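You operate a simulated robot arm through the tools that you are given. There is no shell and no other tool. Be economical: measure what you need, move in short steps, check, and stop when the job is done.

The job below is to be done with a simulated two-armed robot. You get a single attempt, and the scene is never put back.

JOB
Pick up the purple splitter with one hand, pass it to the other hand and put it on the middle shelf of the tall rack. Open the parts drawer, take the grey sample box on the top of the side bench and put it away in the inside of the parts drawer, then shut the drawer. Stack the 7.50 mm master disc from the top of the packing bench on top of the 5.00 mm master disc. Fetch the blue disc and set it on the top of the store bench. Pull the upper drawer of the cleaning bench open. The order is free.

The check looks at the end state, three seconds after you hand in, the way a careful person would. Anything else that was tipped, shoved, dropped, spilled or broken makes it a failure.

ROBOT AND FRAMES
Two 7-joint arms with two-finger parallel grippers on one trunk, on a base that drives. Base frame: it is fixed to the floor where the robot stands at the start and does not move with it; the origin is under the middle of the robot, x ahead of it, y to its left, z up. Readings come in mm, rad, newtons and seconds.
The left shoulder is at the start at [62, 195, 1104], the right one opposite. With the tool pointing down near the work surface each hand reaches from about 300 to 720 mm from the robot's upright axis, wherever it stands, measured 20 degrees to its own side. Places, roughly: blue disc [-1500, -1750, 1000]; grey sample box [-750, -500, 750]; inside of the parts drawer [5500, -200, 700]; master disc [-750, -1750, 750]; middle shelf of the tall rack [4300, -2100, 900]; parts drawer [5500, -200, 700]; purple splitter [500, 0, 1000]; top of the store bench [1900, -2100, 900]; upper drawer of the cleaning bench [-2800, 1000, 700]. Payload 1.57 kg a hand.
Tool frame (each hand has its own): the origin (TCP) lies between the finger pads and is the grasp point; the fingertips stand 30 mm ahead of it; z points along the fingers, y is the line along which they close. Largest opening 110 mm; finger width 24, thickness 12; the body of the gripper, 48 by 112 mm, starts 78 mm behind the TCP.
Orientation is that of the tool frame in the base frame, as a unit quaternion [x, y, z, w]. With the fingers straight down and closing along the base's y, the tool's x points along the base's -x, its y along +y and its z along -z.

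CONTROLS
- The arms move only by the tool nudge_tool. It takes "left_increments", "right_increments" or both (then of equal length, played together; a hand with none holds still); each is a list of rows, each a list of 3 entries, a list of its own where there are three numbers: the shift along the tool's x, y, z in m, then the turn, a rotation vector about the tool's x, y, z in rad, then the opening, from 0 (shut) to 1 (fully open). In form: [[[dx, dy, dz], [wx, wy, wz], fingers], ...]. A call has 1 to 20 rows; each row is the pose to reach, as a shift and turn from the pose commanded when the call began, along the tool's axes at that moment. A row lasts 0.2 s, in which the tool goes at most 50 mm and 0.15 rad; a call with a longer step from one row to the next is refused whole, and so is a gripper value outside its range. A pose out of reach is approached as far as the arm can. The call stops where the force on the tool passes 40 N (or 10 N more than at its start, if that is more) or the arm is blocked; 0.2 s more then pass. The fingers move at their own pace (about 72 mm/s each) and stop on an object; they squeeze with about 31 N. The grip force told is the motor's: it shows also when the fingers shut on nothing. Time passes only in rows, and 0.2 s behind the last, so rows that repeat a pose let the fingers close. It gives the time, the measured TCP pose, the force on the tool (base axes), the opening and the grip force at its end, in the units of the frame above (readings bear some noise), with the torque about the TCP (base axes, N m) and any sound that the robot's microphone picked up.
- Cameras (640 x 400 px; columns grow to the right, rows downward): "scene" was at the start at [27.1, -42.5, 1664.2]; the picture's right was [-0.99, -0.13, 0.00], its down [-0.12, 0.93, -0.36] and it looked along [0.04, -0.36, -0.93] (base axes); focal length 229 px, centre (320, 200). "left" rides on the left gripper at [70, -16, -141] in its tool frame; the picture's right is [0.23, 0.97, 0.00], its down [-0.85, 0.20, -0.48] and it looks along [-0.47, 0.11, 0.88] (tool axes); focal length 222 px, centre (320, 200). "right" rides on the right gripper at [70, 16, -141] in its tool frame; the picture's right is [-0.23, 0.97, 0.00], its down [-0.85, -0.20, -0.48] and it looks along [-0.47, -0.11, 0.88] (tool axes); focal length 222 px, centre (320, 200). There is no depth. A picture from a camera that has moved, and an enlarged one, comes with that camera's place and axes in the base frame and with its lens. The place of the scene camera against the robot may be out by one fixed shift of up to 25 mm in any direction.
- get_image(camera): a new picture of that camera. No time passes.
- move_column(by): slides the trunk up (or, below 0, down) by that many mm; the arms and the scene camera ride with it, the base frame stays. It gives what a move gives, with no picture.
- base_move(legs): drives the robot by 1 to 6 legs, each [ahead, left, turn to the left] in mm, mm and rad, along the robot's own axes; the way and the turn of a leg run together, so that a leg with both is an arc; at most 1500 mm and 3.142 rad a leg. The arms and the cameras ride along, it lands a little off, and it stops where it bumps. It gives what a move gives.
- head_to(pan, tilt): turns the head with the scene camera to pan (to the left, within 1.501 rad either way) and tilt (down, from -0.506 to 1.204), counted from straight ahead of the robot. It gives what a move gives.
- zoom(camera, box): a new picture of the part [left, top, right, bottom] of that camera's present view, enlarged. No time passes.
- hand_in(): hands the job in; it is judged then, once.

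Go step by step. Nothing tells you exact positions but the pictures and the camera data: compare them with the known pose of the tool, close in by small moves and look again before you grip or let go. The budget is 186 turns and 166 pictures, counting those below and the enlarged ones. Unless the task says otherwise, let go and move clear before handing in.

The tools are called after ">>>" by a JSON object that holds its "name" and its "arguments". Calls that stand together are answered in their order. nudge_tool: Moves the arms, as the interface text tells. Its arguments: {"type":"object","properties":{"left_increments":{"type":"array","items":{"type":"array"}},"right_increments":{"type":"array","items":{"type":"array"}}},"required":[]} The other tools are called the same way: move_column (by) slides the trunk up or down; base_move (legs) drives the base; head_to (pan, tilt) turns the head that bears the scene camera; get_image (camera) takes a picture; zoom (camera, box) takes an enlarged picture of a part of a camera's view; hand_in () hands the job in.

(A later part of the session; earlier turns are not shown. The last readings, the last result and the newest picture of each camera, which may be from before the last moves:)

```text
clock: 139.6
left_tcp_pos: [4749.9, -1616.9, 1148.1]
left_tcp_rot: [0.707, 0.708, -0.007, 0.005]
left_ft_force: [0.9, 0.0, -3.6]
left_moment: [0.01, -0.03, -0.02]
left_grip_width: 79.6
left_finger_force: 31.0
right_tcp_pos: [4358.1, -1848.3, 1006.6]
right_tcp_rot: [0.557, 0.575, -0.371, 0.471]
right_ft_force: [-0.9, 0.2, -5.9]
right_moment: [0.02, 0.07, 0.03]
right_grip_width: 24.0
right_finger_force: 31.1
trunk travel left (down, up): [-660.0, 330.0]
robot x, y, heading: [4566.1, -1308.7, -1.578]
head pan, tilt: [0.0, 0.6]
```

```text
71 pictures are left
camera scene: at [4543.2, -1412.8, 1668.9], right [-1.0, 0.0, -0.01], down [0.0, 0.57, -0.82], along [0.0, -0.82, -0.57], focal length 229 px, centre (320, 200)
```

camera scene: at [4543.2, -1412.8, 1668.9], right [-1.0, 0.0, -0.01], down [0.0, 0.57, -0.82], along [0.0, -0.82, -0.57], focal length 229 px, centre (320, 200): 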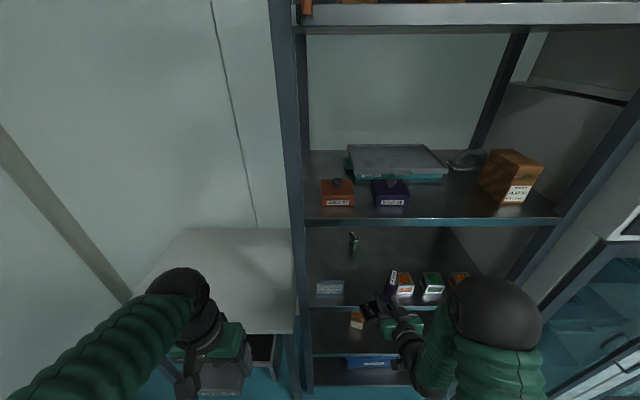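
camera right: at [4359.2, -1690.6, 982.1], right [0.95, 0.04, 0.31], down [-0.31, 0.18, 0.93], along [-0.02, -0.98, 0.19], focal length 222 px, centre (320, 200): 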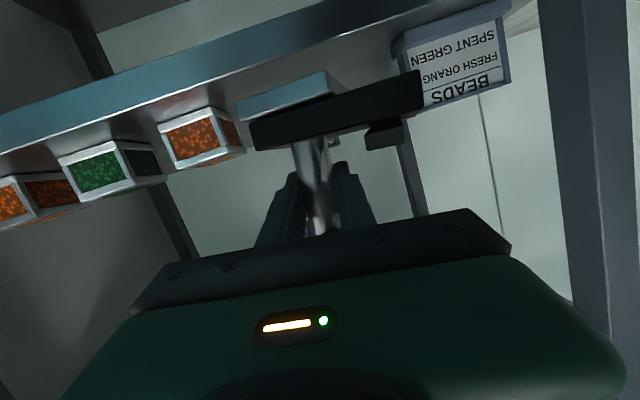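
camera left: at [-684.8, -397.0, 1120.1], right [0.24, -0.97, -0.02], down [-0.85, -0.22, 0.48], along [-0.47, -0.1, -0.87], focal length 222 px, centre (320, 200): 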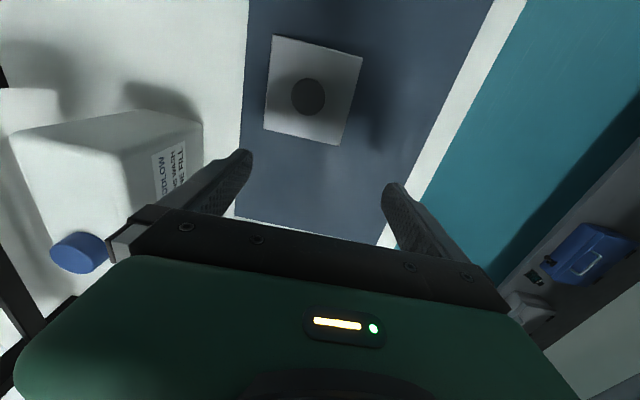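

The item is just in front of the shelf edge, with bottom ~29 mm above it. The base end is close to the BEADS tag, so I'll strafe 16 mm right and then move 100 mm in.

>>> {"name": "base_move", "arguments": {"legs": [[0, -16, 0], [100, 0, 0]]}}

>>> {"name": "get_image", "arguments": {"camera": "right"}}

>>> {"name": "zoom", "arguments": {"camera": "scene", "box": [300, 230, 460, 370]}}

```text
clock: 141.1
left_tcp_pos: [4733.5, -1716.5, 1145.3]
left_tcp_rot: [0.707, 0.707, -0.007, 0.005]
left_ft_force: [1.0, -0.3, -2.1]
left_moment: [0.02, -0.04, -0.01]
left_grip_width: 80.0
left_finger_force: 31.0
right_tcp_pos: [4339.6, -1944.9, 1007.4]
right_tcp_rot: [0.557, 0.576, -0.37, 0.471]
right_ft_force: [-0.6, -0.5, -4.2]
right_moment: [-0.03, 0.06, 0.03]
right_grip_width: 24.0
right_finger_force: 31.4
trunk travel left (down, up): [-660.0, 330.0]
robot x, y, heading: [4546.6, -1409.4, -1.568]
head pan, tilt: [0.0, 0.6]
```

```text
70 pictures are left
camera right: at [4342.8, -1788.3, 982.5], right [0.95, 0.04, 0.31], down [-0.31, 0.18, 0.93], along [-0.02, -0.98, 0.19], focal length 222 px, centre (320, 200)
```

right: 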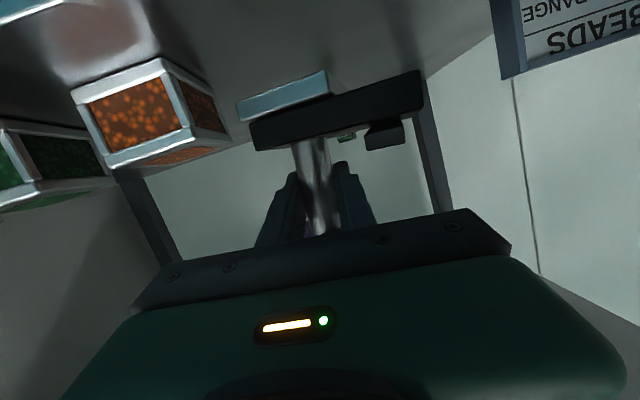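

```text
2.86 times, centred on (380, 300) of scene
camera zoom: at [4525.5, -1510.3, 1669.0], right [-1.0, 0.0, -0.01], down [0.01, 0.56, -0.83], along [0.0, -0.83, -0.56], focal length 655 px, centre (149, -86)
```

zoom: 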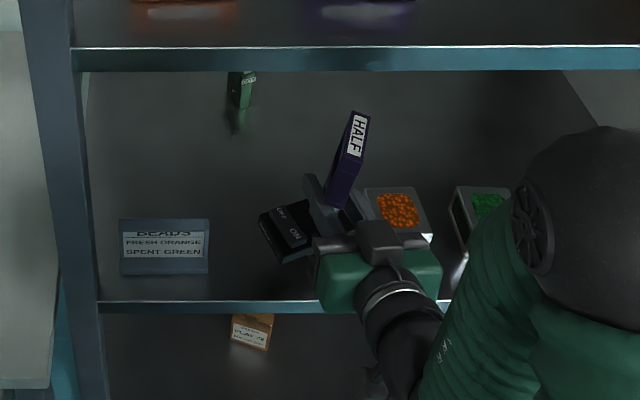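

The splitter is over the free spot between the tag and the red box. I'll lower with the trunk (the arm is near its limit): 24 mm first, then small steps while watching the force.

>>> {"name": "move_column", "arguments": {"by": -24}}

>>> {"name": "move_column", "arguments": {"by": -4}}

>>> {"name": "move_column", "arguments": {"by": -3}}

```text
clock: 141.8
left_tcp_pos: [4734.8, -1718.6, 1121.4]
left_tcp_rot: [0.707, 0.707, -0.006, 0.003]
left_ft_force: [-0.8, 0.1, -2.4]
left_moment: [0.04, -0.03, -0.02]
left_grip_width: 79.8
left_finger_force: 31.3
right_tcp_pos: [4340.5, -1946.5, 980.6]
right_tcp_rot: [0.558, 0.577, -0.37, 0.468]
right_ft_force: [-0.4, -0.2, -4.4]
right_moment: [-0.03, 0.03, 0.03]
right_grip_width: 24.2
right_finger_force: 30.8
trunk travel left (down, up): [-636.0, 354.0]
robot x, y, heading: [4547.5, -1407.8, -1.569]
head pan, tilt: [0.0, 0.6]
```

```text
clock: 142.3
left_tcp_pos: [4742.9, -1717.6, 1116.9]
left_tcp_rot: [0.706, 0.708, -0.01, 0.002]
left_ft_force: [1.2, 0.0, -3.0]
left_moment: [0.02, 0.01, 0.0]
left_grip_width: 79.9
left_finger_force: 31.1
right_tcp_pos: [4348.4, -1947.1, 979.0]
right_tcp_rot: [0.556, 0.577, -0.373, 0.468]
right_ft_force: [0.2, 0.2, -5.8]
right_moment: [0.03, 0.06, -0.02]
right_grip_width: 23.9
right_finger_force: 31.7
trunk travel left (down, up): [-632.0, 358.0]
robot x, y, heading: [4550.9, -1410.0, -1.571]
head pan, tilt: [0.0, 0.6]
```

```text
clock: 142.8
left_tcp_pos: [4741.5, -1716.4, 1113.4]
left_tcp_rot: [0.706, 0.708, -0.009, 0.002]
left_ft_force: [-0.2, -0.8, -3.9]
left_moment: [0.06, 0.0, 0.01]
left_grip_width: 79.7
left_finger_force: 31.5
right_tcp_pos: [4346.8, -1947.1, 975.8]
right_tcp_rot: [0.555, 0.578, -0.372, 0.469]
right_ft_force: [0.0, -0.7, -5.3]
right_moment: [-0.01, 0.03, 0.01]
right_grip_width: 23.8
right_finger_force: 31.1
trunk travel left (down, up): [-629.0, 361.0]
robot x, y, heading: [4549.3, -1406.0, -1.57]
head pan, tilt: [0.0, 0.6]
```

No contact yet; a look from the right camera to judge the gap.

>>> {"name": "zoom", "arguments": {"camera": "right", "box": [180, 40, 500, 240]}}

>>> {"name": "move_column", "arguments": {"by": -4}}

>>> {"name": "move_column", "arguments": {"by": -4}}

```text
2.00 times, centred on (340, 140) of right
camera zoom: at [4348.7, -1789.8, 951.9], right [0.95, 0.03, 0.31], down [-0.31, 0.18, 0.93], along [-0.02, -0.98, 0.18], focal length 444 px, centre (280, 320)
```

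zoom: 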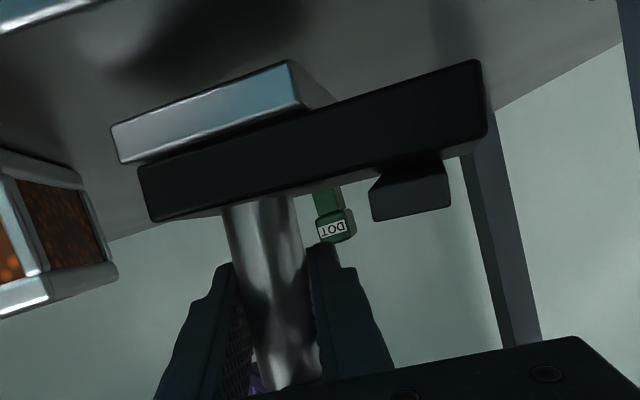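

```text
clock: 143.3
left_tcp_pos: [4739.8, -1717.7, 1108.4]
left_tcp_rot: [0.707, 0.708, -0.009, 0.002]
left_ft_force: [0.5, -1.1, -2.6]
left_moment: [0.0, 0.04, 0.0]
left_grip_width: 79.9
left_finger_force: 31.4
right_tcp_pos: [4346.5, -1946.4, 972.6]
right_tcp_rot: [0.557, 0.576, -0.373, 0.468]
right_ft_force: [0.0, -0.2, -5.0]
right_moment: [-0.03, 0.0, -0.02]
right_grip_width: 23.9
right_finger_force: 31.2
trunk travel left (down, up): [-625.0, 365.0]
robot x, y, heading: [4548.4, -1407.7, -1.57]
head pan, tilt: [0.0, 0.6]
```

```text
clock: 143.9
left_tcp_pos: [4740.4, -1717.2, 1105.5]
left_tcp_rot: [0.706, 0.708, -0.009, 0.003]
left_ft_force: [-0.4, 0.4, -2.1]
left_moment: [0.0, 0.04, 0.0]
left_grip_width: 79.9
left_finger_force: 31.0
right_tcp_pos: [4347.0, -1946.9, 970.3]
right_tcp_rot: [0.555, 0.577, -0.372, 0.469]
right_ft_force: [-1.1, 0.2, 0.2]
right_moment: [0.12, 0.24, 0.01]
right_grip_width: 24.2
right_finger_force: 31.1
trunk travel left (down, up): [-621.0, 369.0]
robot x, y, heading: [4547.9, -1407.9, -1.573]
head pan, tilt: [0.0, 0.6]
```

Contact: the weight has gone off the hand. One more millimetre or so, then release and look.

>>> {"name": "move_column", "arguments": {"by": -2}}

>>> {"name": "nudge_tool", "arguments": {"right_increments": [[[0, 0, 0], [0, 0, 0], 0.3], [[0, 0, 0], [0, 0, 0], 0.5], [[0, 0, 0], [0, 0, 0], 0.5], [[0, 0, 0], [0, 0, 0], 0.5]]}}

>>> {"name": "get_image", "arguments": {"camera": "right"}}

```text
clock: 144.4
left_tcp_pos: [4740.6, -1715.7, 1104.7]
left_tcp_rot: [0.707, 0.708, -0.011, 0.003]
left_ft_force: [-0.5, -0.4, -2.7]
left_moment: [-0.02, 0.0, 0.0]
left_grip_width: 79.7
left_finger_force: 30.3
right_tcp_pos: [4347.4, -1945.9, 968.0]
right_tcp_rot: [0.555, 0.576, -0.375, 0.469]
right_ft_force: [-1.4, -1.0, 13.9]
right_moment: [0.24, 0.74, 0.09]
right_grip_width: 24.0
right_finger_force: 31.1
trunk travel left (down, up): [-619.0, 371.0]
robot x, y, heading: [4546.2, -1409.1, -1.571]
head pan, tilt: [0.0, 0.6]
```

```text
clock: 145.4
left_tcp_pos: [4740.5, -1717.3, 1104.1]
left_tcp_rot: [0.707, 0.707, -0.009, 0.002]
left_ft_force: [0.0, 0.2, -3.2]
left_moment: [-0.01, 0.02, 0.0]
left_grip_width: 79.8
left_finger_force: 30.9
right_tcp_pos: [4346.7, -1946.2, 966.9]
right_tcp_rot: [0.556, 0.577, -0.373, 0.468]
right_ft_force: [0.3, 0.3, 0.3]
right_moment: [-0.01, -0.04, 0.0]
right_grip_width: 54.8
right_finger_force: 0.1
trunk travel left (down, up): [-619.0, 371.0]
robot x, y, heading: [4550.1, -1409.8, -1.568]
head pan, tilt: [0.0, 0.6]
```

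```text
67 pictures are left
camera right: at [4348.7, -1789.5, 942.1], right [0.95, 0.03, 0.31], down [-0.31, 0.18, 0.93], along [-0.02, -0.98, 0.18], focal length 222 px, centre (320, 200)
```

right: 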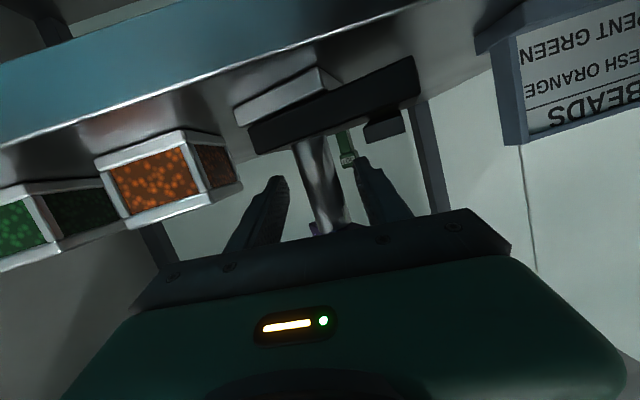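

It stands by itself. I'll back straight out and check.

>>> {"name": "base_move", "arguments": {"legs": [[-300, 0, 0]]}}

>>> {"name": "zoom", "arguments": {"camera": "scene", "box": [280, 180, 480, 320]}}

```text
clock: 147.4
left_tcp_pos: [4740.7, -1418.6, 1104.8]
left_tcp_rot: [0.708, 0.706, -0.008, 0.002]
left_ft_force: [0.3, -1.0, -3.4]
left_moment: [0.0, -0.01, 0.01]
left_grip_width: 80.0
left_finger_force: 31.2
right_tcp_pos: [4344.6, -1645.3, 965.8]
right_tcp_rot: [0.557, 0.577, -0.372, 0.468]
right_ft_force: [-0.5, 0.1, 0.7]
right_moment: [-0.03, 0.03, 0.0]
right_grip_width: 54.8
right_finger_force: 0.0
trunk travel left (down, up): [-619.0, 371.0]
robot x, y, heading: [4550.5, -1107.7, -1.572]
head pan, tilt: [0.0, 0.6]
```

```text
2.86 times, centred on (380, 250) of scene
camera zoom: at [4535.9, -1214.9, 1627.6], right [-1.0, 0.0, 0.0], down [0.0, 0.57, -0.82], along [0.0, -0.82, -0.57], focal length 655 px, centre (149, 57)
```

zoom: 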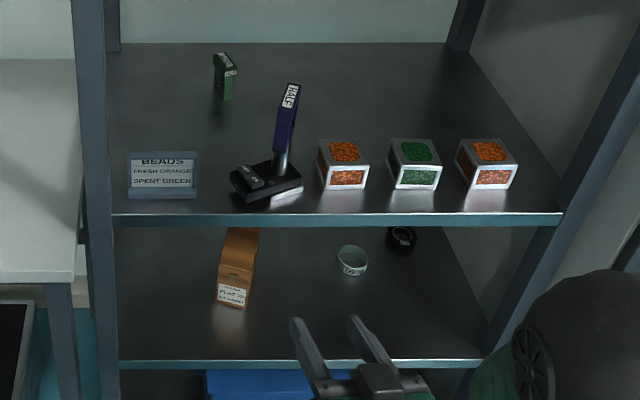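

The splitter stands neatly on the middle shelf. Next the parts drawer: I'll turn to face +x and look.

>>> {"name": "base_move", "arguments": {"legs": [[0, 0, 1.57]]}}

>>> {"name": "head_to", "arguments": {"pan": 0.5, "tilt": 0.6}}

>>> {"name": "get_image", "arguments": {"camera": "scene"}}

```text
clock: 151.7
left_tcp_pos: [4851.8, -908.7, 1104.4]
left_tcp_rot: [-0.013, 1.0, -0.005, 0.008]
left_ft_force: [0.4, 0.0, -3.2]
left_moment: [0.01, -0.01, 0.01]
left_grip_width: 79.8
left_finger_force: 30.7
right_tcp_pos: [5092.2, -1295.6, 967.5]
right_tcp_rot: [-0.024, 0.801, 0.075, 0.593]
right_ft_force: [-0.1, -0.5, 0.3]
right_moment: [0.02, 0.0, -0.01]
right_grip_width: 55.0
right_finger_force: 0.0
trunk travel left (down, up): [-619.0, 371.0]
robot x, y, heading: [4547.8, -1108.7, 0.023]
head pan, tilt: [0.0, 0.6]
```

```text
clock: 152.7
left_tcp_pos: [4851.5, -907.5, 1104.1]
left_tcp_rot: [-0.013, 1.0, -0.005, 0.01]
left_ft_force: [-0.6, 0.4, -2.9]
left_moment: [0.01, 0.0, -0.03]
left_grip_width: 79.7
left_finger_force: 31.4
right_tcp_pos: [5091.1, -1295.6, 968.4]
right_tcp_rot: [-0.026, 0.8, 0.076, 0.594]
right_ft_force: [0.4, -0.1, -0.2]
right_moment: [0.0, -0.03, -0.01]
right_grip_width: 54.8
right_finger_force: 0.1
trunk travel left (down, up): [-619.0, 371.0]
robot x, y, heading: [4549.0, -1105.9, 0.03]
head pan, tilt: [0.499, 0.6]
```

```text
65 pictures are left
camera scene: at [4645.6, -1046.7, 1627.8], right [0.5, -0.87, 0.0], down [-0.49, -0.28, -0.82], along [0.71, 0.41, -0.57], focal length 229 px, centre (320, 200)
```

scene: 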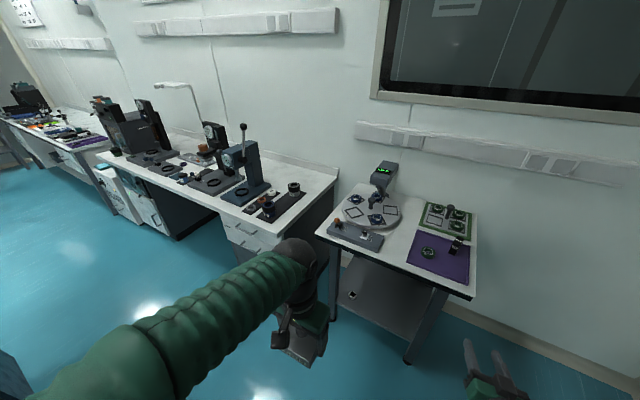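

The parts drawer pedestal is under the near end of the long bench, about (5270,-230). I'll strafe left to face it and look down at it.

>>> {"name": "base_move", "arguments": {"legs": [[0, 760, -0.03]]}}

>>> {"name": "head_to", "arguments": {"pan": 0.1, "tilt": 0.8}}

>>> {"name": "get_image", "arguments": {"camera": "scene"}}

```text
clock: 156.8
left_tcp_pos: [4846.5, -162.3, 1103.9]
left_tcp_rot: [0.0, 1.0, -0.003, 0.009]
left_ft_force: [0.9, -1.1, -2.8]
left_moment: [0.03, 0.03, 0.0]
left_grip_width: 79.8
left_finger_force: 30.7
right_tcp_pos: [5077.1, -557.6, 967.0]
right_tcp_rot: [-0.014, 0.801, 0.069, 0.595]
right_ft_force: [1.1, 0.3, 0.7]
right_moment: [0.01, -0.04, -0.02]
right_grip_width: 55.0
right_finger_force: 0.0
trunk travel left (down, up): [-619.0, 371.0]
robot x, y, heading: [4540.0, -352.8, -0.003]
head pan, tilt: [0.499, 0.6]
```

```text
clock: 157.6
left_tcp_pos: [4845.8, -160.5, 1103.9]
left_tcp_rot: [-0.001, 1.0, -0.005, 0.008]
left_ft_force: [0.3, 0.7, -3.5]
left_moment: [-0.01, 0.0, 0.01]
left_grip_width: 79.7
left_finger_force: 31.4
right_tcp_pos: [5075.2, -555.2, 966.5]
right_tcp_rot: [-0.015, 0.801, 0.068, 0.595]
right_ft_force: [0.3, -0.2, 0.3]
right_moment: [0.02, -0.01, -0.01]
right_grip_width: 54.9
right_finger_force: 0.1
trunk travel left (down, up): [-619.0, 371.0]
robot x, y, heading: [4541.2, -352.6, -0.003]
head pan, tilt: [0.099, 0.799]
```

```text
64 pictures are left
camera scene: at [4639.5, -329.2, 1611.0], right [0.1, -0.99, 0.0], down [-0.71, -0.07, -0.7], along [0.69, 0.07, -0.72], focal length 229 px, centre (320, 200)
```

scene: 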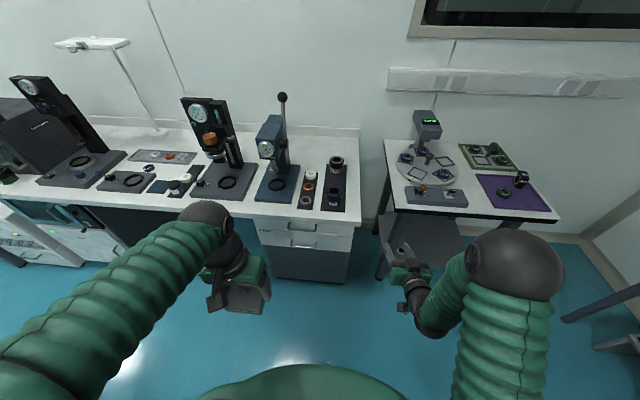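

Two white drawers with handles; I'll zoom to read labels.

>>> {"name": "zoom", "arguments": {"camera": "scene", "box": [240, 200, 370, 290]}}

>>> {"name": "zoom", "arguments": {"camera": "right", "box": [0, 0, 640, 400]}}

```text
4.44 times, centred on (305, 245) of scene
camera zoom: at [4639.5, -329.2, 1611.0], right [0.1, -0.99, 0.0], down [-0.71, -0.07, -0.7], along [0.69, 0.07, -0.72], focal length 1019 px, centre (387, 0)
```

zoom: 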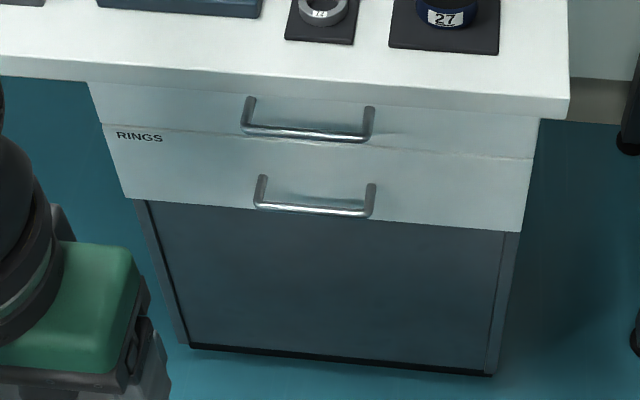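

```text
1.00 times, centred on (320, 200) of right (not enlarged: the box is as wide or as high as the picture)
camera zoom: at [4919.3, -552.0, 942.7], right [-0.04, 0.95, 0.31], down [-0.18, -0.31, 0.93], along [0.98, -0.02, 0.19], focal length 222 px, centre (320, 200)
```

zoom: 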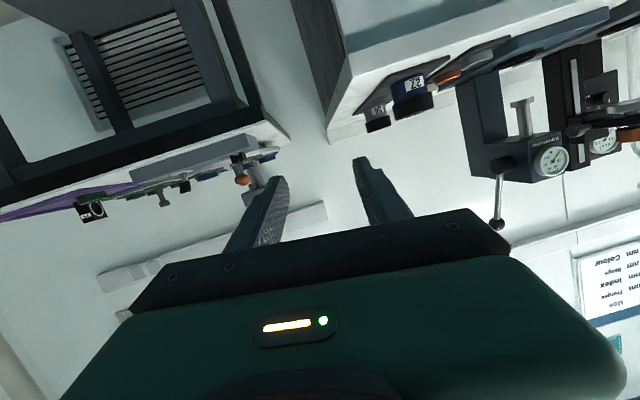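

The lower one is labelled "RINGS"; the upper label is hidden by the bench top. I'll lower the trunk to read it.

>>> {"name": "move_column", "arguments": {"by": -330}}

>>> {"name": "zoom", "arguments": {"camera": "scene", "box": [220, 100, 380, 220]}}

```text
clock: 160.9
left_tcp_pos: [4845.2, -160.0, 774.0]
left_tcp_rot: [-0.001, 1.0, -0.004, 0.008]
left_ft_force: [-0.3, 0.0, -3.2]
left_moment: [0.01, 0.0, 0.02]
left_grip_width: 79.6
left_finger_force: 31.0
right_tcp_pos: [5075.5, -553.5, 636.6]
right_tcp_rot: [-0.015, 0.801, 0.068, 0.595]
right_ft_force: [-0.1, -0.3, -0.7]
right_moment: [0.04, 0.01, 0.0]
right_grip_width: 55.1
right_finger_force: 0.1
trunk travel left (down, up): [-289.0, 701.0]
robot x, y, heading: [4537.9, -351.2, 0.002]
head pan, tilt: [0.099, 0.799]
```

```text
3.33 times, centred on (300, 160) of scene
camera zoom: at [4639.0, -328.2, 1281.0], right [0.1, -0.99, 0.0], down [-0.71, -0.07, -0.7], along [0.69, 0.07, -0.72], focal length 764 px, centre (387, 333)
```

zoom: 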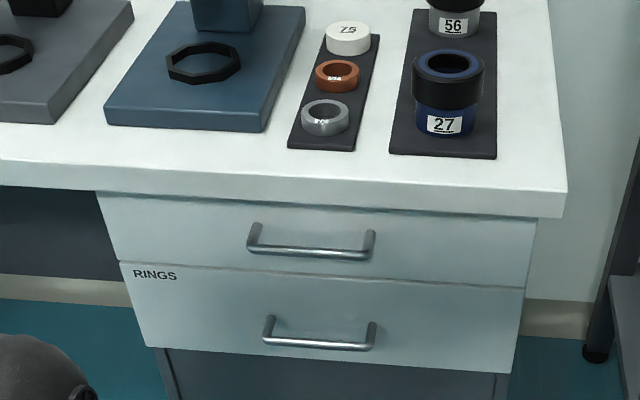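

The upper drawer (unlabelled; the lower says RINGS) is the one at the right height, so I take it as the parts drawer; its bar handle is near (5265,-182,745). I'll roll the right hand so its fingers point forward and close vertically, and shift the robot left.

>>> {"name": "nudge_tool", "arguments": {"right_increments": [[[0, 0, 0], [-0.0124, -0.029, 0.1346], 0.8], [[0, 0, 0], [-0.0248, -0.058, 0.269], 0.8], [[0, 0, 0], [-0.037, -0.087, 0.404], 0.8], [[0, 0, 0], [-0.0496, -0.116, 0.5386], 0.8], [[0, 0, 0], [-0.062, -0.145, 0.673], 0.8], [[0, 0, 0], [-0.074, -0.174, 0.808], 0.8], [[0, 0, 0], [-0.0867, -0.203, 0.942], 0.8], [[0, 0, 0], [-0.099, -0.232, 1.077], 0.8], [[0, 0, 0], [-0.111, -0.261, 1.212], 0.8], [[0, 0, 0], [-0.124, -0.29, 1.346], 0.8], [[0, 0, 0], [-0.136, -0.319, 1.481], 0.8]]}}

>>> {"name": "base_move", "arguments": {"legs": [[0, 230, 0]]}}

>>> {"name": "get_image", "arguments": {"camera": "right"}}

```text
clock: 163.3
left_tcp_pos: [4846.1, -161.2, 774.8]
left_tcp_rot: [-0.001, 1.0, -0.005, 0.009]
left_ft_force: [-0.2, 0.5, -2.4]
left_moment: [0.02, 0.0, 0.02]
left_grip_width: 79.7
left_finger_force: 31.4
right_tcp_pos: [5075.9, -554.7, 637.8]
right_tcp_rot: [0.501, 0.5, 0.499, 0.5]
right_ft_force: [0.6, 1.3, -0.4]
right_moment: [0.01, -0.01, 0.02]
right_grip_width: 88.0
right_finger_force: 0.0
trunk travel left (down, up): [-289.0, 701.0]
robot x, y, heading: [4542.5, -350.7, 0.0]
head pan, tilt: [0.099, 0.799]
```

```text
clock: 165.0
left_tcp_pos: [4847.0, 64.1, 774.3]
left_tcp_rot: [0.002, 1.0, -0.003, 0.009]
left_ft_force: [0.0, -0.5, -3.3]
left_moment: [-0.01, 0.02, 0.02]
left_grip_width: 79.9
left_finger_force: 30.9
right_tcp_pos: [5075.9, -330.9, 636.7]
right_tcp_rot: [0.502, 0.498, 0.5, 0.5]
right_ft_force: [-0.7, -1.6, 0.2]
right_moment: [-0.02, -0.01, 0.04]
right_grip_width: 87.9
right_finger_force: 0.0
trunk travel left (down, up): [-289.0, 701.0]
robot x, y, heading: [4541.7, -123.3, -0.006]
head pan, tilt: [0.099, 0.799]
```

```text
60 pictures are left
camera right: at [4934.3, -260.2, 652.9], right [0.0, -0.23, 0.97], down [-0.48, -0.85, -0.2], along [0.88, -0.47, -0.11], focal length 222 px, centre (320, 200)
```

right: 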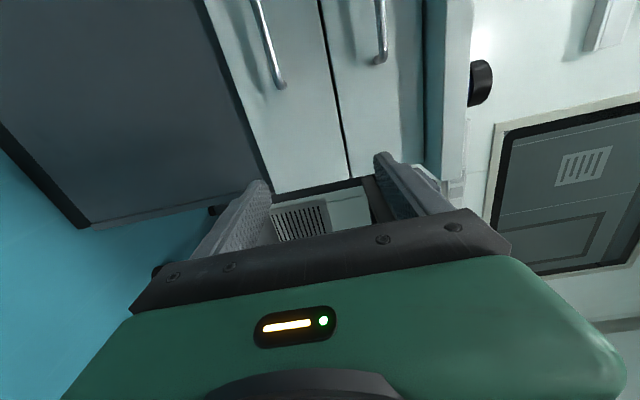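

The roll worked perfectly. I'll move the right hand to the upper handle's height and middle, still 190 mm in front of it.

>>> {"name": "nudge_tool", "arguments": {"right_increments": [[[0.035, 0.025, 0], [0, 0, 0], 0.6], [[0.07, 0.05, 0], [0, 0, 0], 0.6], [[0.105, 0.075, 0], [0, 0, 0], 0.6], [[0.141, 0.101, 0], [0, 0, 0], 0.6], [[0.141, 0.101, 0.04], [0, 0, 0], 0.6]]}}

>>> {"name": "get_image", "arguments": {"camera": "right"}}

```text
clock: 166.2
left_tcp_pos: [4847.5, 65.9, 774.6]
left_tcp_rot: [0.003, 1.0, -0.004, 0.009]
left_ft_force: [0.0, -0.4, -3.2]
left_moment: [0.03, 0.02, 0.01]
left_grip_width: 79.7
left_finger_force: 31.3
right_tcp_pos: [5109.4, -195.0, 706.4]
right_tcp_rot: [0.497, 0.493, 0.505, 0.504]
right_ft_force: [-0.6, -0.2, 0.0]
right_moment: [-0.02, -0.02, 0.02]
right_grip_width: 66.0
right_finger_force: 0.1
right hand out of reach, approached as far as the arm can: row 4, 5
trunk travel left (down, up): [-289.0, 701.0]
robot x, y, heading: [4542.1, -125.4, -0.008]
head pan, tilt: [0.099, 0.799]
```

```text
59 pictures are left
camera right: at [4967.2, -124.3, 720.7], right [-0.02, -0.23, 0.97], down [-0.48, -0.85, -0.21], along [0.88, -0.47, -0.09], focal length 222 px, centre (320, 200)
```

right: 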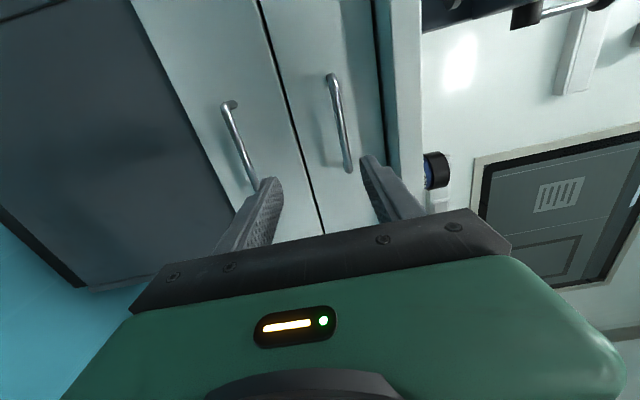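

The handle bar spans y -125 to -243 at z≈741. I'll raise the trunk 35 mm and drive forward to bring the fingers around it, leaving a bit to check.

>>> {"name": "move_column", "arguments": {"by": 35}}

>>> {"name": "base_move", "arguments": {"legs": [[110, 0, 0.008]]}}

>>> {"name": "get_image", "arguments": {"camera": "right"}}

```text
clock: 167.0
left_tcp_pos: [4845.7, 67.5, 809.5]
left_tcp_rot: [0.001, 1.0, -0.006, 0.008]
left_ft_force: [-0.5, -0.5, -2.4]
left_moment: [0.0, -0.02, 0.03]
left_grip_width: 79.6
left_finger_force: 31.2
right_tcp_pos: [5107.7, -193.1, 741.4]
right_tcp_rot: [0.497, 0.494, 0.504, 0.504]
right_ft_force: [-0.3, 0.4, -0.5]
right_moment: [-0.02, -0.02, 0.02]
right_grip_width: 65.9
right_finger_force: 0.1
trunk travel left (down, up): [-324.0, 666.0]
robot x, y, heading: [4537.7, -125.0, -0.007]
head pan, tilt: [0.099, 0.799]
```

```text
clock: 168.2
left_tcp_pos: [4958.3, 71.1, 808.8]
left_tcp_rot: [-0.002, 1.0, -0.006, 0.008]
left_ft_force: [-0.4, 0.5, -2.0]
left_moment: [0.0, 0.03, -0.04]
left_grip_width: 79.9
left_finger_force: 30.8
right_tcp_pos: [5222.2, -189.0, 741.2]
right_tcp_rot: [0.494, 0.496, 0.507, 0.502]
right_ft_force: [1.2, 0.5, -0.3]
right_moment: [0.01, 0.03, 0.01]
right_grip_width: 65.9
right_finger_force: 0.0
trunk travel left (down, up): [-324.0, 666.0]
robot x, y, heading: [4652.3, -126.0, 0.002]
head pan, tilt: [0.099, 0.799]
```

```text
58 pictures are left
camera right: at [5079.9, -119.9, 755.1], right [-0.02, -0.23, 0.97], down [-0.47, -0.86, -0.21], along [0.88, -0.46, -0.09], focal length 222 px, centre (320, 200)
```

right: 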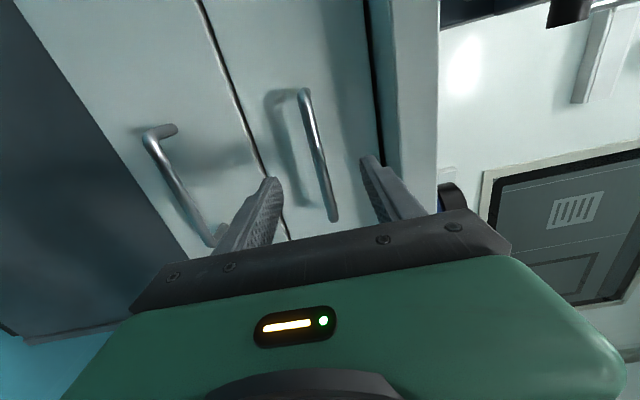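

The bar is now at x≈5279, z≈744, between the fingers. Forward 48 mm more, then close on it.

>>> {"name": "base_move", "arguments": {"legs": [[48, 0, 0]]}}

>>> {"name": "nudge_tool", "arguments": {"right_increments": [[[0, 0, 0], [0, 0, 0], 0.3], [[0, 0, 0], [0, 0, 0], 0], [[0, 0, 0], [0, 0, 0], 0], [[0, 0, 0], [0, 0, 0], 0], [[0, 0, 0], [0, 0, 0], 0]]}}

>>> {"name": "get_image", "arguments": {"camera": "right"}}

```text
clock: 169.1
left_tcp_pos: [5006.1, 70.3, 808.7]
left_tcp_rot: [-0.002, 1.0, -0.006, 0.009]
left_ft_force: [0.1, 0.9, -2.9]
left_moment: [0.04, 0.05, 0.01]
left_grip_width: 79.6
left_finger_force: 30.7
right_tcp_pos: [5270.9, -189.4, 740.5]
right_tcp_rot: [0.495, 0.496, 0.506, 0.503]
right_ft_force: [0.2, -0.2, -0.1]
right_moment: [-0.02, -0.01, 0.01]
right_grip_width: 66.0
right_finger_force: 0.1
trunk travel left (down, up): [-324.0, 666.0]
robot x, y, heading: [4702.1, -124.9, -0.002]
head pan, tilt: [0.099, 0.799]
```

```text
clock: 170.3
left_tcp_pos: [5004.5, 70.0, 809.7]
left_tcp_rot: [-0.002, 1.0, -0.005, 0.009]
left_ft_force: [-0.3, -0.4, -3.2]
left_moment: [0.0, 0.01, -0.02]
left_grip_width: 79.9
left_finger_force: 31.5
right_tcp_pos: [5267.9, -189.3, 742.4]
right_tcp_rot: [0.495, 0.496, 0.506, 0.503]
right_ft_force: [-0.5, -0.2, -5.4]
right_moment: [-0.33, 0.1, -0.11]
right_grip_width: 11.9
right_finger_force: 29.3
trunk travel left (down, up): [-324.0, 666.0]
robot x, y, heading: [4697.9, -123.1, 0.003]
head pan, tilt: [0.099, 0.799]
```

```text
57 pictures are left
camera right: at [5126.3, -119.9, 755.6], right [-0.02, -0.23, 0.97], down [-0.47, -0.86, -0.21], along [0.88, -0.46, -0.09], focal length 222 px, centre (320, 200)
```

right: 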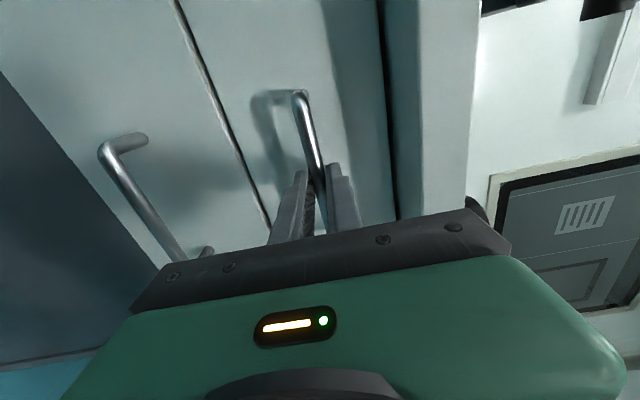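

The handle (12 mm bar) is gripped. I'll pull by driving straight back 230 mm.

>>> {"name": "base_move", "arguments": {"legs": [[-230, 0, 0]]}}

>>> {"name": "get_image", "arguments": {"camera": "scene"}}

```text
clock: 172.1
left_tcp_pos: [4769.1, 69.4, 810.0]
left_tcp_rot: [-0.004, 1.0, -0.004, 0.009]
left_ft_force: [-0.9, 0.1, -2.6]
left_moment: [0.01, -0.03, -0.02]
left_grip_width: 79.9
left_finger_force: 31.0
right_tcp_pos: [5033.8, -189.7, 741.6]
right_tcp_rot: [0.495, 0.496, 0.508, 0.502]
right_ft_force: [-0.3, -6.5, -10.0]
right_moment: [-0.38, 0.18, -0.68]
right_grip_width: 12.0
right_finger_force: 28.6
trunk travel left (down, up): [-324.0, 666.0]
robot x, y, heading: [4463.6, -128.3, 0.005]
head pan, tilt: [0.099, 0.799]
```

```text
56 pictures are left
camera scene: at [4565.9, -101.9, 1315.8], right [0.11, -0.99, 0.0], down [-0.72, -0.07, -0.69], along [0.69, 0.07, -0.72], focal length 229 px, centre (320, 200)
```

scene: 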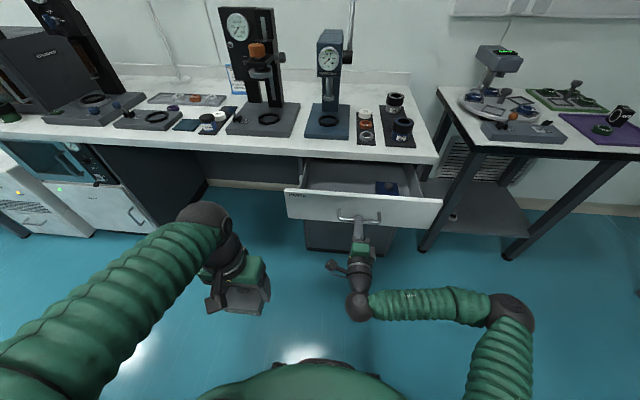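

The drawer is open. Zooming to read its label and see inside.

>>> {"name": "zoom", "arguments": {"camera": "scene", "box": [270, 140, 450, 260]}}

```text
3.33 times, centred on (360, 200) of scene
camera zoom: at [4565.9, -101.9, 1315.8], right [0.11, -0.99, 0.0], down [-0.72, -0.07, -0.69], along [0.69, 0.07, -0.72], focal length 764 px, centre (187, 200)
```

zoom: 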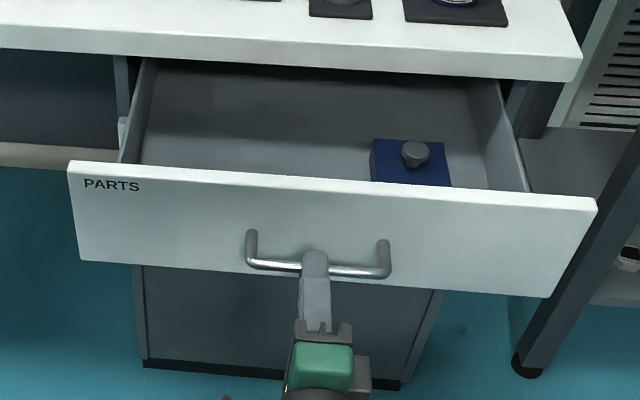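

It says PARTS, with a navy box inside at right – good. I'll pull it another 60 mm, release, and back the right hand off to the side.

>>> {"name": "base_move", "arguments": {"legs": [[-60, 0, 0]]}}

>>> {"name": "nudge_tool", "arguments": {"right_increments": [[[0, 0, 0], [0, 0, 0], 0.4], [[0, 0, 0], [0, 0, 0], 0.6], [[0, 0, 0], [0, 0, 0], 0.6], [[0, 0, -0.04], [0, 0, 0], 0.6], [[0, 0, -0.08], [0, 0, 0], 0.6], [[-0.03, 0, -0.11], [0, 0, 0], 0.6], [[-0.07, 0, -0.14], [0, 0, 0], 0.6], [[-0.11, 0, -0.16], [0, 0, 0], 0.6], [[-0.15, 0, -0.18], [0, 0, 0], 0.6], [[-0.19, 0, -0.19], [0, 0, 0], 0.6], [[-0.23, 0, -0.2], [0, 0, 0], 0.6]]}}

>>> {"name": "get_image", "arguments": {"camera": "scene"}}

```text
clock: 173.0
left_tcp_pos: [4724.4, 71.2, 809.8]
left_tcp_rot: [-0.004, 1.0, -0.005, 0.011]
left_ft_force: [0.0, 0.8, -1.8]
left_moment: [0.0, 0.03, -0.02]
left_grip_width: 79.7
left_finger_force: 31.0
right_tcp_pos: [4989.7, -189.4, 741.4]
right_tcp_rot: [0.496, 0.497, 0.505, 0.503]
right_ft_force: [-0.4, 3.6, -4.2]
right_moment: [-0.22, 0.21, -0.37]
right_grip_width: 11.8
right_finger_force: 29.4
trunk travel left (down, up): [-324.0, 666.0]
robot x, y, heading: [4424.5, -124.1, 0.008]
head pan, tilt: [0.099, 0.799]
stopped in leg 1: the robot was blocked; the commanded pose is now the measured one
```

```text
clock: 175.4
left_tcp_pos: [4724.1, 71.1, 812.1]
left_tcp_rot: [-0.004, 1.0, -0.004, 0.013]
left_ft_force: [-0.5, 0.3, -3.3]
left_moment: [0.04, -0.02, 0.0]
left_grip_width: 79.8
left_finger_force: 30.8
right_tcp_pos: [4822.7, -484.8, 676.9]
right_tcp_rot: [0.495, 0.495, 0.508, 0.503]
right_ft_force: [-0.7, 0.3, -0.3]
right_moment: [-0.01, -0.02, 0.04]
right_grip_width: 65.8
right_finger_force: 0.0
right hand out of reach, approached as far as the arm can: row 5, 6, 7, 8, 9, 10, 11
trunk travel left (down, up): [-324.0, 666.0]
robot x, y, heading: [4426.9, -122.0, 0.002]
head pan, tilt: [0.099, 0.799]
```

```text
54 pictures are left
camera scene: at [4523.4, -100.0, 1316.2], right [0.11, -0.99, 0.0], down [-0.71, -0.08, -0.7], along [0.69, 0.07, -0.72], focal length 229 px, centre (320, 200)
```

scene: 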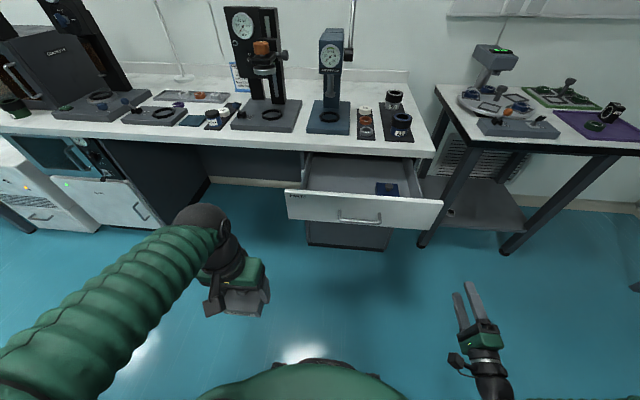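

The drawer is at full extension and the right hand is clear. I'll raise the trunk 100 mm, drive closer, and bring the box over the free left part of the drawer.

>>> {"name": "move_column", "arguments": {"by": 110}}

>>> {"name": "base_move", "arguments": {"legs": [[235, -78, 0]]}}

>>> {"name": "nudge_tool", "arguments": {"left_increments": [[[-0.04, -0.02, 0], [0, 0, 0], 0], [[-0.08, -0.04, 0], [0, 0, 0], 0], [[-0.12, -0.06, 0], [0, 0, 0], 0], [[-0.155, -0.08, 0], [0, 0, 0], 0], [[-0.183, -0.093, 0], [0, 0, 0], 0]]}}

>>> {"name": "get_image", "arguments": {"camera": "left"}}

>>> {"name": "get_image", "arguments": {"camera": "scene"}}

```text
clock: 176.8
left_tcp_pos: [4725.3, 69.6, 922.1]
left_tcp_rot: [-0.004, 1.0, -0.005, 0.012]
left_ft_force: [-0.3, 0.3, -3.4]
left_moment: [0.0, 0.0, -0.02]
left_grip_width: 79.8
left_finger_force: 31.0
right_tcp_pos: [4824.4, -486.9, 786.2]
right_tcp_rot: [0.495, 0.494, 0.507, 0.504]
right_ft_force: [-0.3, 0.7, 0.3]
right_moment: [-0.02, -0.01, -0.01]
right_grip_width: 65.9
right_finger_force: 0.1
trunk travel left (down, up): [-434.0, 556.0]
robot x, y, heading: [4427.1, -123.7, 0.005]
head pan, tilt: [0.099, 0.799]
```

```text
clock: 178.6
left_tcp_pos: [4959.7, -6.2, 921.9]
left_tcp_rot: [-0.004, 1.0, -0.006, 0.011]
left_ft_force: [0.6, 0.8, -3.8]
left_moment: [-0.02, 0.0, 0.0]
left_grip_width: 79.4
left_finger_force: 30.9
right_tcp_pos: [5059.6, -562.6, 787.2]
right_tcp_rot: [0.494, 0.495, 0.507, 0.504]
right_ft_force: [0.0, -0.3, 1.2]
right_moment: [-0.01, 0.0, -0.01]
right_grip_width: 66.2
right_finger_force: 0.0
trunk travel left (down, up): [-434.0, 556.0]
robot x, y, heading: [4660.2, -200.2, 0.008]
head pan, tilt: [0.099, 0.799]
```

```text
clock: 179.8
left_tcp_pos: [5145.0, -101.6, 924.7]
left_tcp_rot: [-0.004, 1.0, -0.004, 0.011]
left_ft_force: [0.8, -0.9, -3.4]
left_moment: [0.01, 0.02, 0.0]
left_grip_width: 80.1
left_finger_force: 31.0
right_tcp_pos: [5059.2, -563.7, 784.9]
right_tcp_rot: [0.495, 0.495, 0.507, 0.503]
right_ft_force: [0.3, -0.2, -0.3]
right_moment: [-0.04, -0.04, 0.01]
right_grip_width: 66.2
right_finger_force: 0.0
trunk travel left (down, up): [-434.0, 556.0]
robot x, y, heading: [4661.6, -197.5, 0.008]
head pan, tilt: [0.099, 0.799]
```

```text
53 pictures are left
camera left: at [5072.9, -116.6, 1065.0], right [-0.24, 0.97, -0.01], down [0.84, 0.21, 0.5], along [0.48, 0.11, -0.87], focal length 222 px, centre (320, 200)
```

left: 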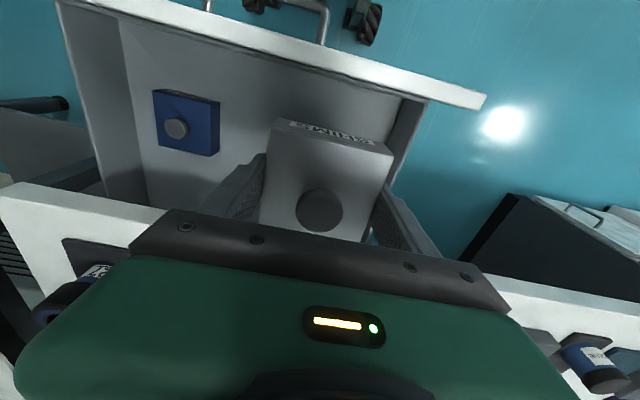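

```text
52 pictures are left
camera scene: at [4761.7, -179.6, 1425.8], right [0.11, -0.99, 0.0], down [-0.71, -0.07, -0.7], along [0.69, 0.07, -0.72], focal length 229 px, centre (320, 200)
```

scene: 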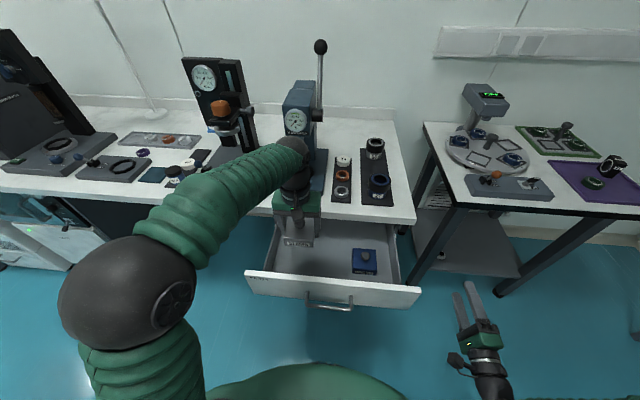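

The box is above the free left part of the drawer with clearance on all sides. I'll lower it with the trunk, in stages.

>>> {"name": "move_column", "arguments": {"by": -120}}

>>> {"name": "zoom", "arguments": {"camera": "left", "box": [120, 20, 440, 240]}}

```text
clock: 181.3
left_tcp_pos: [5143.2, -100.3, 806.5]
left_tcp_rot: [-0.005, 1.0, -0.005, 0.013]
left_ft_force: [0.3, -0.8, -2.8]
left_moment: [0.01, 0.0, -0.01]
left_grip_width: 79.8
left_finger_force: 30.9
right_tcp_pos: [5059.4, -563.9, 666.7]
right_tcp_rot: [0.494, 0.495, 0.507, 0.504]
right_ft_force: [-0.3, 0.5, -0.4]
right_moment: [0.0, -0.03, 0.01]
right_grip_width: 66.0
right_finger_force: 0.1
trunk travel left (down, up): [-314.0, 676.0]
robot x, y, heading: [4660.9, -202.5, 0.007]
head pan, tilt: [0.099, 0.799]
```

```text
1.82 times, centred on (280, 130) of left
camera zoom: at [5071.2, -115.7, 945.7], right [-0.24, 0.97, -0.01], down [0.84, 0.21, 0.5], along [0.49, 0.11, -0.87], focal length 404 px, centre (393, 327)
```

zoom: 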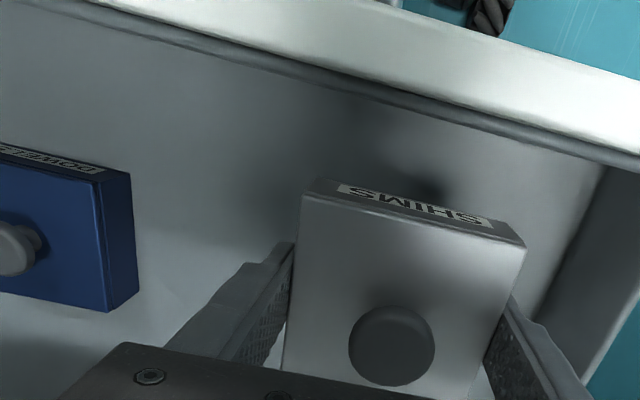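

Clear all round. Continuing down in small steps, watching force.

>>> {"name": "move_column", "arguments": {"by": -15}}

>>> {"name": "move_column", "arguments": {"by": -6}}

>>> {"name": "move_column", "arguments": {"by": -5}}

>>> {"name": "move_column", "arguments": {"by": -4}}

```text
clock: 181.9
left_tcp_pos: [5144.3, -100.2, 791.2]
left_tcp_rot: [-0.004, 1.0, -0.004, 0.012]
left_ft_force: [0.4, -0.1, -2.5]
left_moment: [-0.02, -0.03, 0.01]
left_grip_width: 79.9
left_finger_force: 30.7
right_tcp_pos: [5058.3, -564.0, 652.4]
right_tcp_rot: [0.495, 0.495, 0.507, 0.503]
right_ft_force: [0.4, 0.6, -0.1]
right_moment: [0.02, 0.01, 0.0]
right_grip_width: 65.9
right_finger_force: 0.0
trunk travel left (down, up): [-299.0, 691.0]
robot x, y, heading: [4660.6, -199.1, 0.009]
head pan, tilt: [0.099, 0.799]
```

```text
clock: 182.5
left_tcp_pos: [5143.1, -100.5, 784.9]
left_tcp_rot: [-0.004, 1.0, -0.004, 0.013]
left_ft_force: [0.2, 0.1, -3.2]
left_moment: [0.02, 0.0, -0.03]
left_grip_width: 79.6
left_finger_force: 30.9
right_tcp_pos: [5058.7, -563.6, 645.8]
right_tcp_rot: [0.495, 0.494, 0.507, 0.504]
right_ft_force: [-0.6, -0.1, -0.5]
right_moment: [0.02, 0.0, 0.0]
right_grip_width: 66.0
right_finger_force: 0.1
trunk travel left (down, up): [-293.0, 697.0]
robot x, y, heading: [4660.6, -199.1, 0.009]
head pan, tilt: [0.099, 0.799]
```

```text
clock: 183.0
left_tcp_pos: [5143.5, -100.9, 779.9]
left_tcp_rot: [-0.004, 1.0, -0.004, 0.012]
left_ft_force: [-0.9, -0.7, -3.4]
left_moment: [0.01, 0.03, -0.03]
left_grip_width: 79.9
left_finger_force: 31.4
right_tcp_pos: [5058.7, -563.2, 640.9]
right_tcp_rot: [0.495, 0.495, 0.507, 0.503]
right_ft_force: [0.0, -1.2, -0.2]
right_moment: [0.0, 0.0, 0.0]
right_grip_width: 65.8
right_finger_force: 0.0
trunk travel left (down, up): [-288.0, 702.0]
robot x, y, heading: [4659.9, -200.4, 0.012]
head pan, tilt: [0.099, 0.799]
```

```text
clock: 183.6
left_tcp_pos: [5143.7, -100.1, 775.9]
left_tcp_rot: [-0.005, 1.0, -0.004, 0.013]
left_ft_force: [1.1, 0.0, -3.7]
left_moment: [0.01, 0.02, 0.02]
left_grip_width: 79.8
left_finger_force: 30.7
right_tcp_pos: [5059.1, -564.3, 635.8]
right_tcp_rot: [0.494, 0.495, 0.507, 0.504]
right_ft_force: [-0.6, -0.6, -0.5]
right_moment: [0.03, 0.0, 0.02]
right_grip_width: 66.3
right_finger_force: 0.0
trunk travel left (down, up): [-284.0, 706.0]
robot x, y, heading: [4660.6, -202.3, 0.007]
head pan, tilt: [0.099, 0.799]
```

No contact yet. I'll lower with the arm in 2–3 mm steps, which stops on contact.

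>>> {"name": "nudge_tool", "arguments": {"left_increments": [[[0, 0, 0.003], [0, 0, 0], 0], [[0, 0, 0.006], [0, 0, 0], 0], [[0, 0, 0.009], [0, 0, 0], 0], [[0, 0, 0.012], [0, 0, 0], 0]]}}

>>> {"name": "zoom", "arguments": {"camera": "left", "box": [120, 20, 440, 240]}}

```text
clock: 184.6
left_tcp_pos: [5144.2, -99.7, 764.7]
left_tcp_rot: [-0.004, 1.0, -0.004, 0.013]
left_ft_force: [0.6, -0.8, -2.8]
left_moment: [0.0, 0.01, 0.03]
left_grip_width: 79.9
left_finger_force: 31.1
right_tcp_pos: [5058.5, -563.9, 636.0]
right_tcp_rot: [0.495, 0.494, 0.507, 0.504]
right_ft_force: [-0.1, 0.3, 0.3]
right_moment: [-0.02, -0.01, -0.01]
right_grip_width: 65.9
right_finger_force: 0.1
trunk travel left (down, up): [-284.0, 706.0]
robot x, y, heading: [4660.4, -201.1, 0.006]
head pan, tilt: [0.099, 0.799]
```

```text
1.82 times, centred on (280, 130) of left
camera zoom: at [5071.6, -115.6, 903.6], right [-0.24, 0.97, -0.01], down [0.84, 0.21, 0.5], along [0.49, 0.11, -0.87], focal length 404 px, centre (393, 327)
```

zoom: 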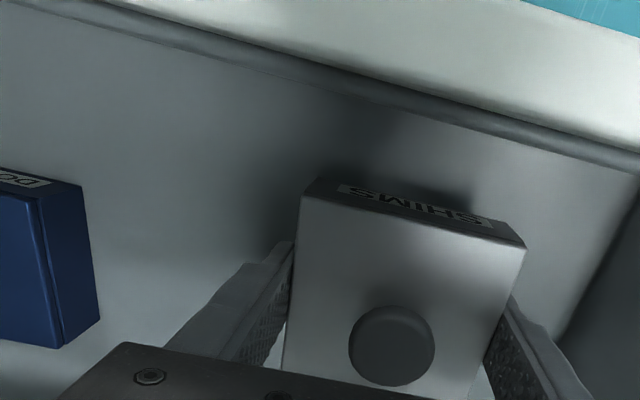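

Still a little above the drawer floor; continuing.

>>> {"name": "nudge_tool", "arguments": {"left_increments": [[[0, 0, 0.003], [0, 0, 0], 0], [[0, 0, 0.006], [0, 0, 0], 0], [[0, 0, 0.009], [0, 0, 0], 0], [[0, 0, 0.012], [0, 0, 0], 0], [[0, 0, 0.015], [0, 0, 0], 0], [[0, 0, 0.018], [0, 0, 0], 0], [[0, 0, 0.021], [0, 0, 0], 0], [[0, 0, 0.024], [0, 0, 0], 0], [[0, 0, 0.027], [0, 0, 0], 0]]}}

```text
clock: 186.6
left_tcp_pos: [5144.5, -100.2, 736.2]
left_tcp_rot: [-0.004, 1.0, -0.005, 0.012]
left_ft_force: [-0.1, 0.7, -3.6]
left_moment: [0.01, 0.07, -0.03]
left_grip_width: 79.7
left_finger_force: 30.8
right_tcp_pos: [5059.5, -564.1, 636.7]
right_tcp_rot: [0.495, 0.494, 0.507, 0.504]
right_ft_force: [-0.2, 0.2, -0.9]
right_moment: [-0.02, 0.03, -0.01]
right_grip_width: 65.9
right_finger_force: 0.0
trunk travel left (down, up): [-284.0, 706.0]
robot x, y, heading: [4661.2, -202.2, 0.013]
head pan, tilt: [0.099, 0.799]
```

>>> {"name": "nudge_tool", "arguments": {"left_increments": [[[0, 0, 0.003], [0, 0, 0], 0], [[0, 0, 0.006], [0, 0, 0], 0], [[0, 0, 0.009], [0, 0, 0], 0], [[0, 0, 0.012], [0, 0, 0], 0], [[0, 0, 0.015], [0, 0, 0], 0], [[0, 0, 0.018], [0, 0, 0], 0], [[0, 0, 0.021], [0, 0, 0], 0], [[0, 0, 0.024], [0, 0, 0], 0]]}}

>>> {"name": "zoom", "arguments": {"camera": "left", "box": [120, 20, 440, 240]}}

```text
clock: 188.3
left_tcp_pos: [5147.1, -100.2, 720.8]
left_tcp_rot: [-0.003, 1.0, -0.004, 0.021]
left_ft_force: [1.1, -1.1, 24.6]
left_moment: [1.17, 0.74, 0.07]
left_grip_width: 79.8
left_finger_force: 30.8
right_tcp_pos: [5058.8, -564.1, 637.0]
right_tcp_rot: [0.495, 0.495, 0.506, 0.504]
right_ft_force: [0.7, -0.9, -0.7]
right_moment: [-0.02, -0.04, 0.01]
right_grip_width: 65.9
right_finger_force: 0.1
trunk travel left (down, up): [-284.0, 706.0]
robot x, y, heading: [4661.3, -202.7, 0.011]
head pan, tilt: [0.099, 0.799]
stopped in row 8 (left hand): the force on the tool passed its limit at 45 N (the readings are from after the stop); the commanded pose is now the measured one
```

```text
1.82 times, centred on (280, 130) of left
camera zoom: at [5073.0, -115.7, 859.6], right [-0.24, 0.97, -0.02], down [0.83, 0.21, 0.51], along [0.5, 0.11, -0.86], focal length 404 px, centre (393, 327)
```

zoom: 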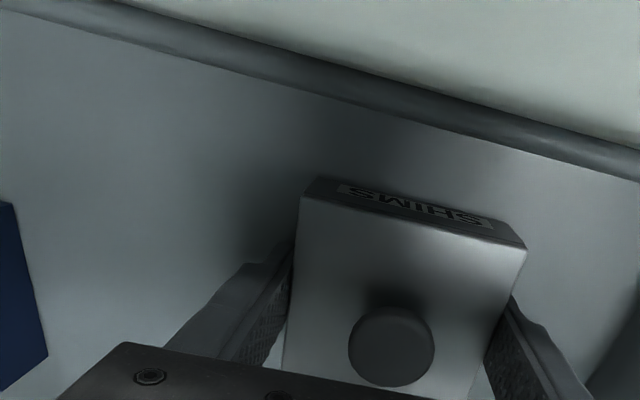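

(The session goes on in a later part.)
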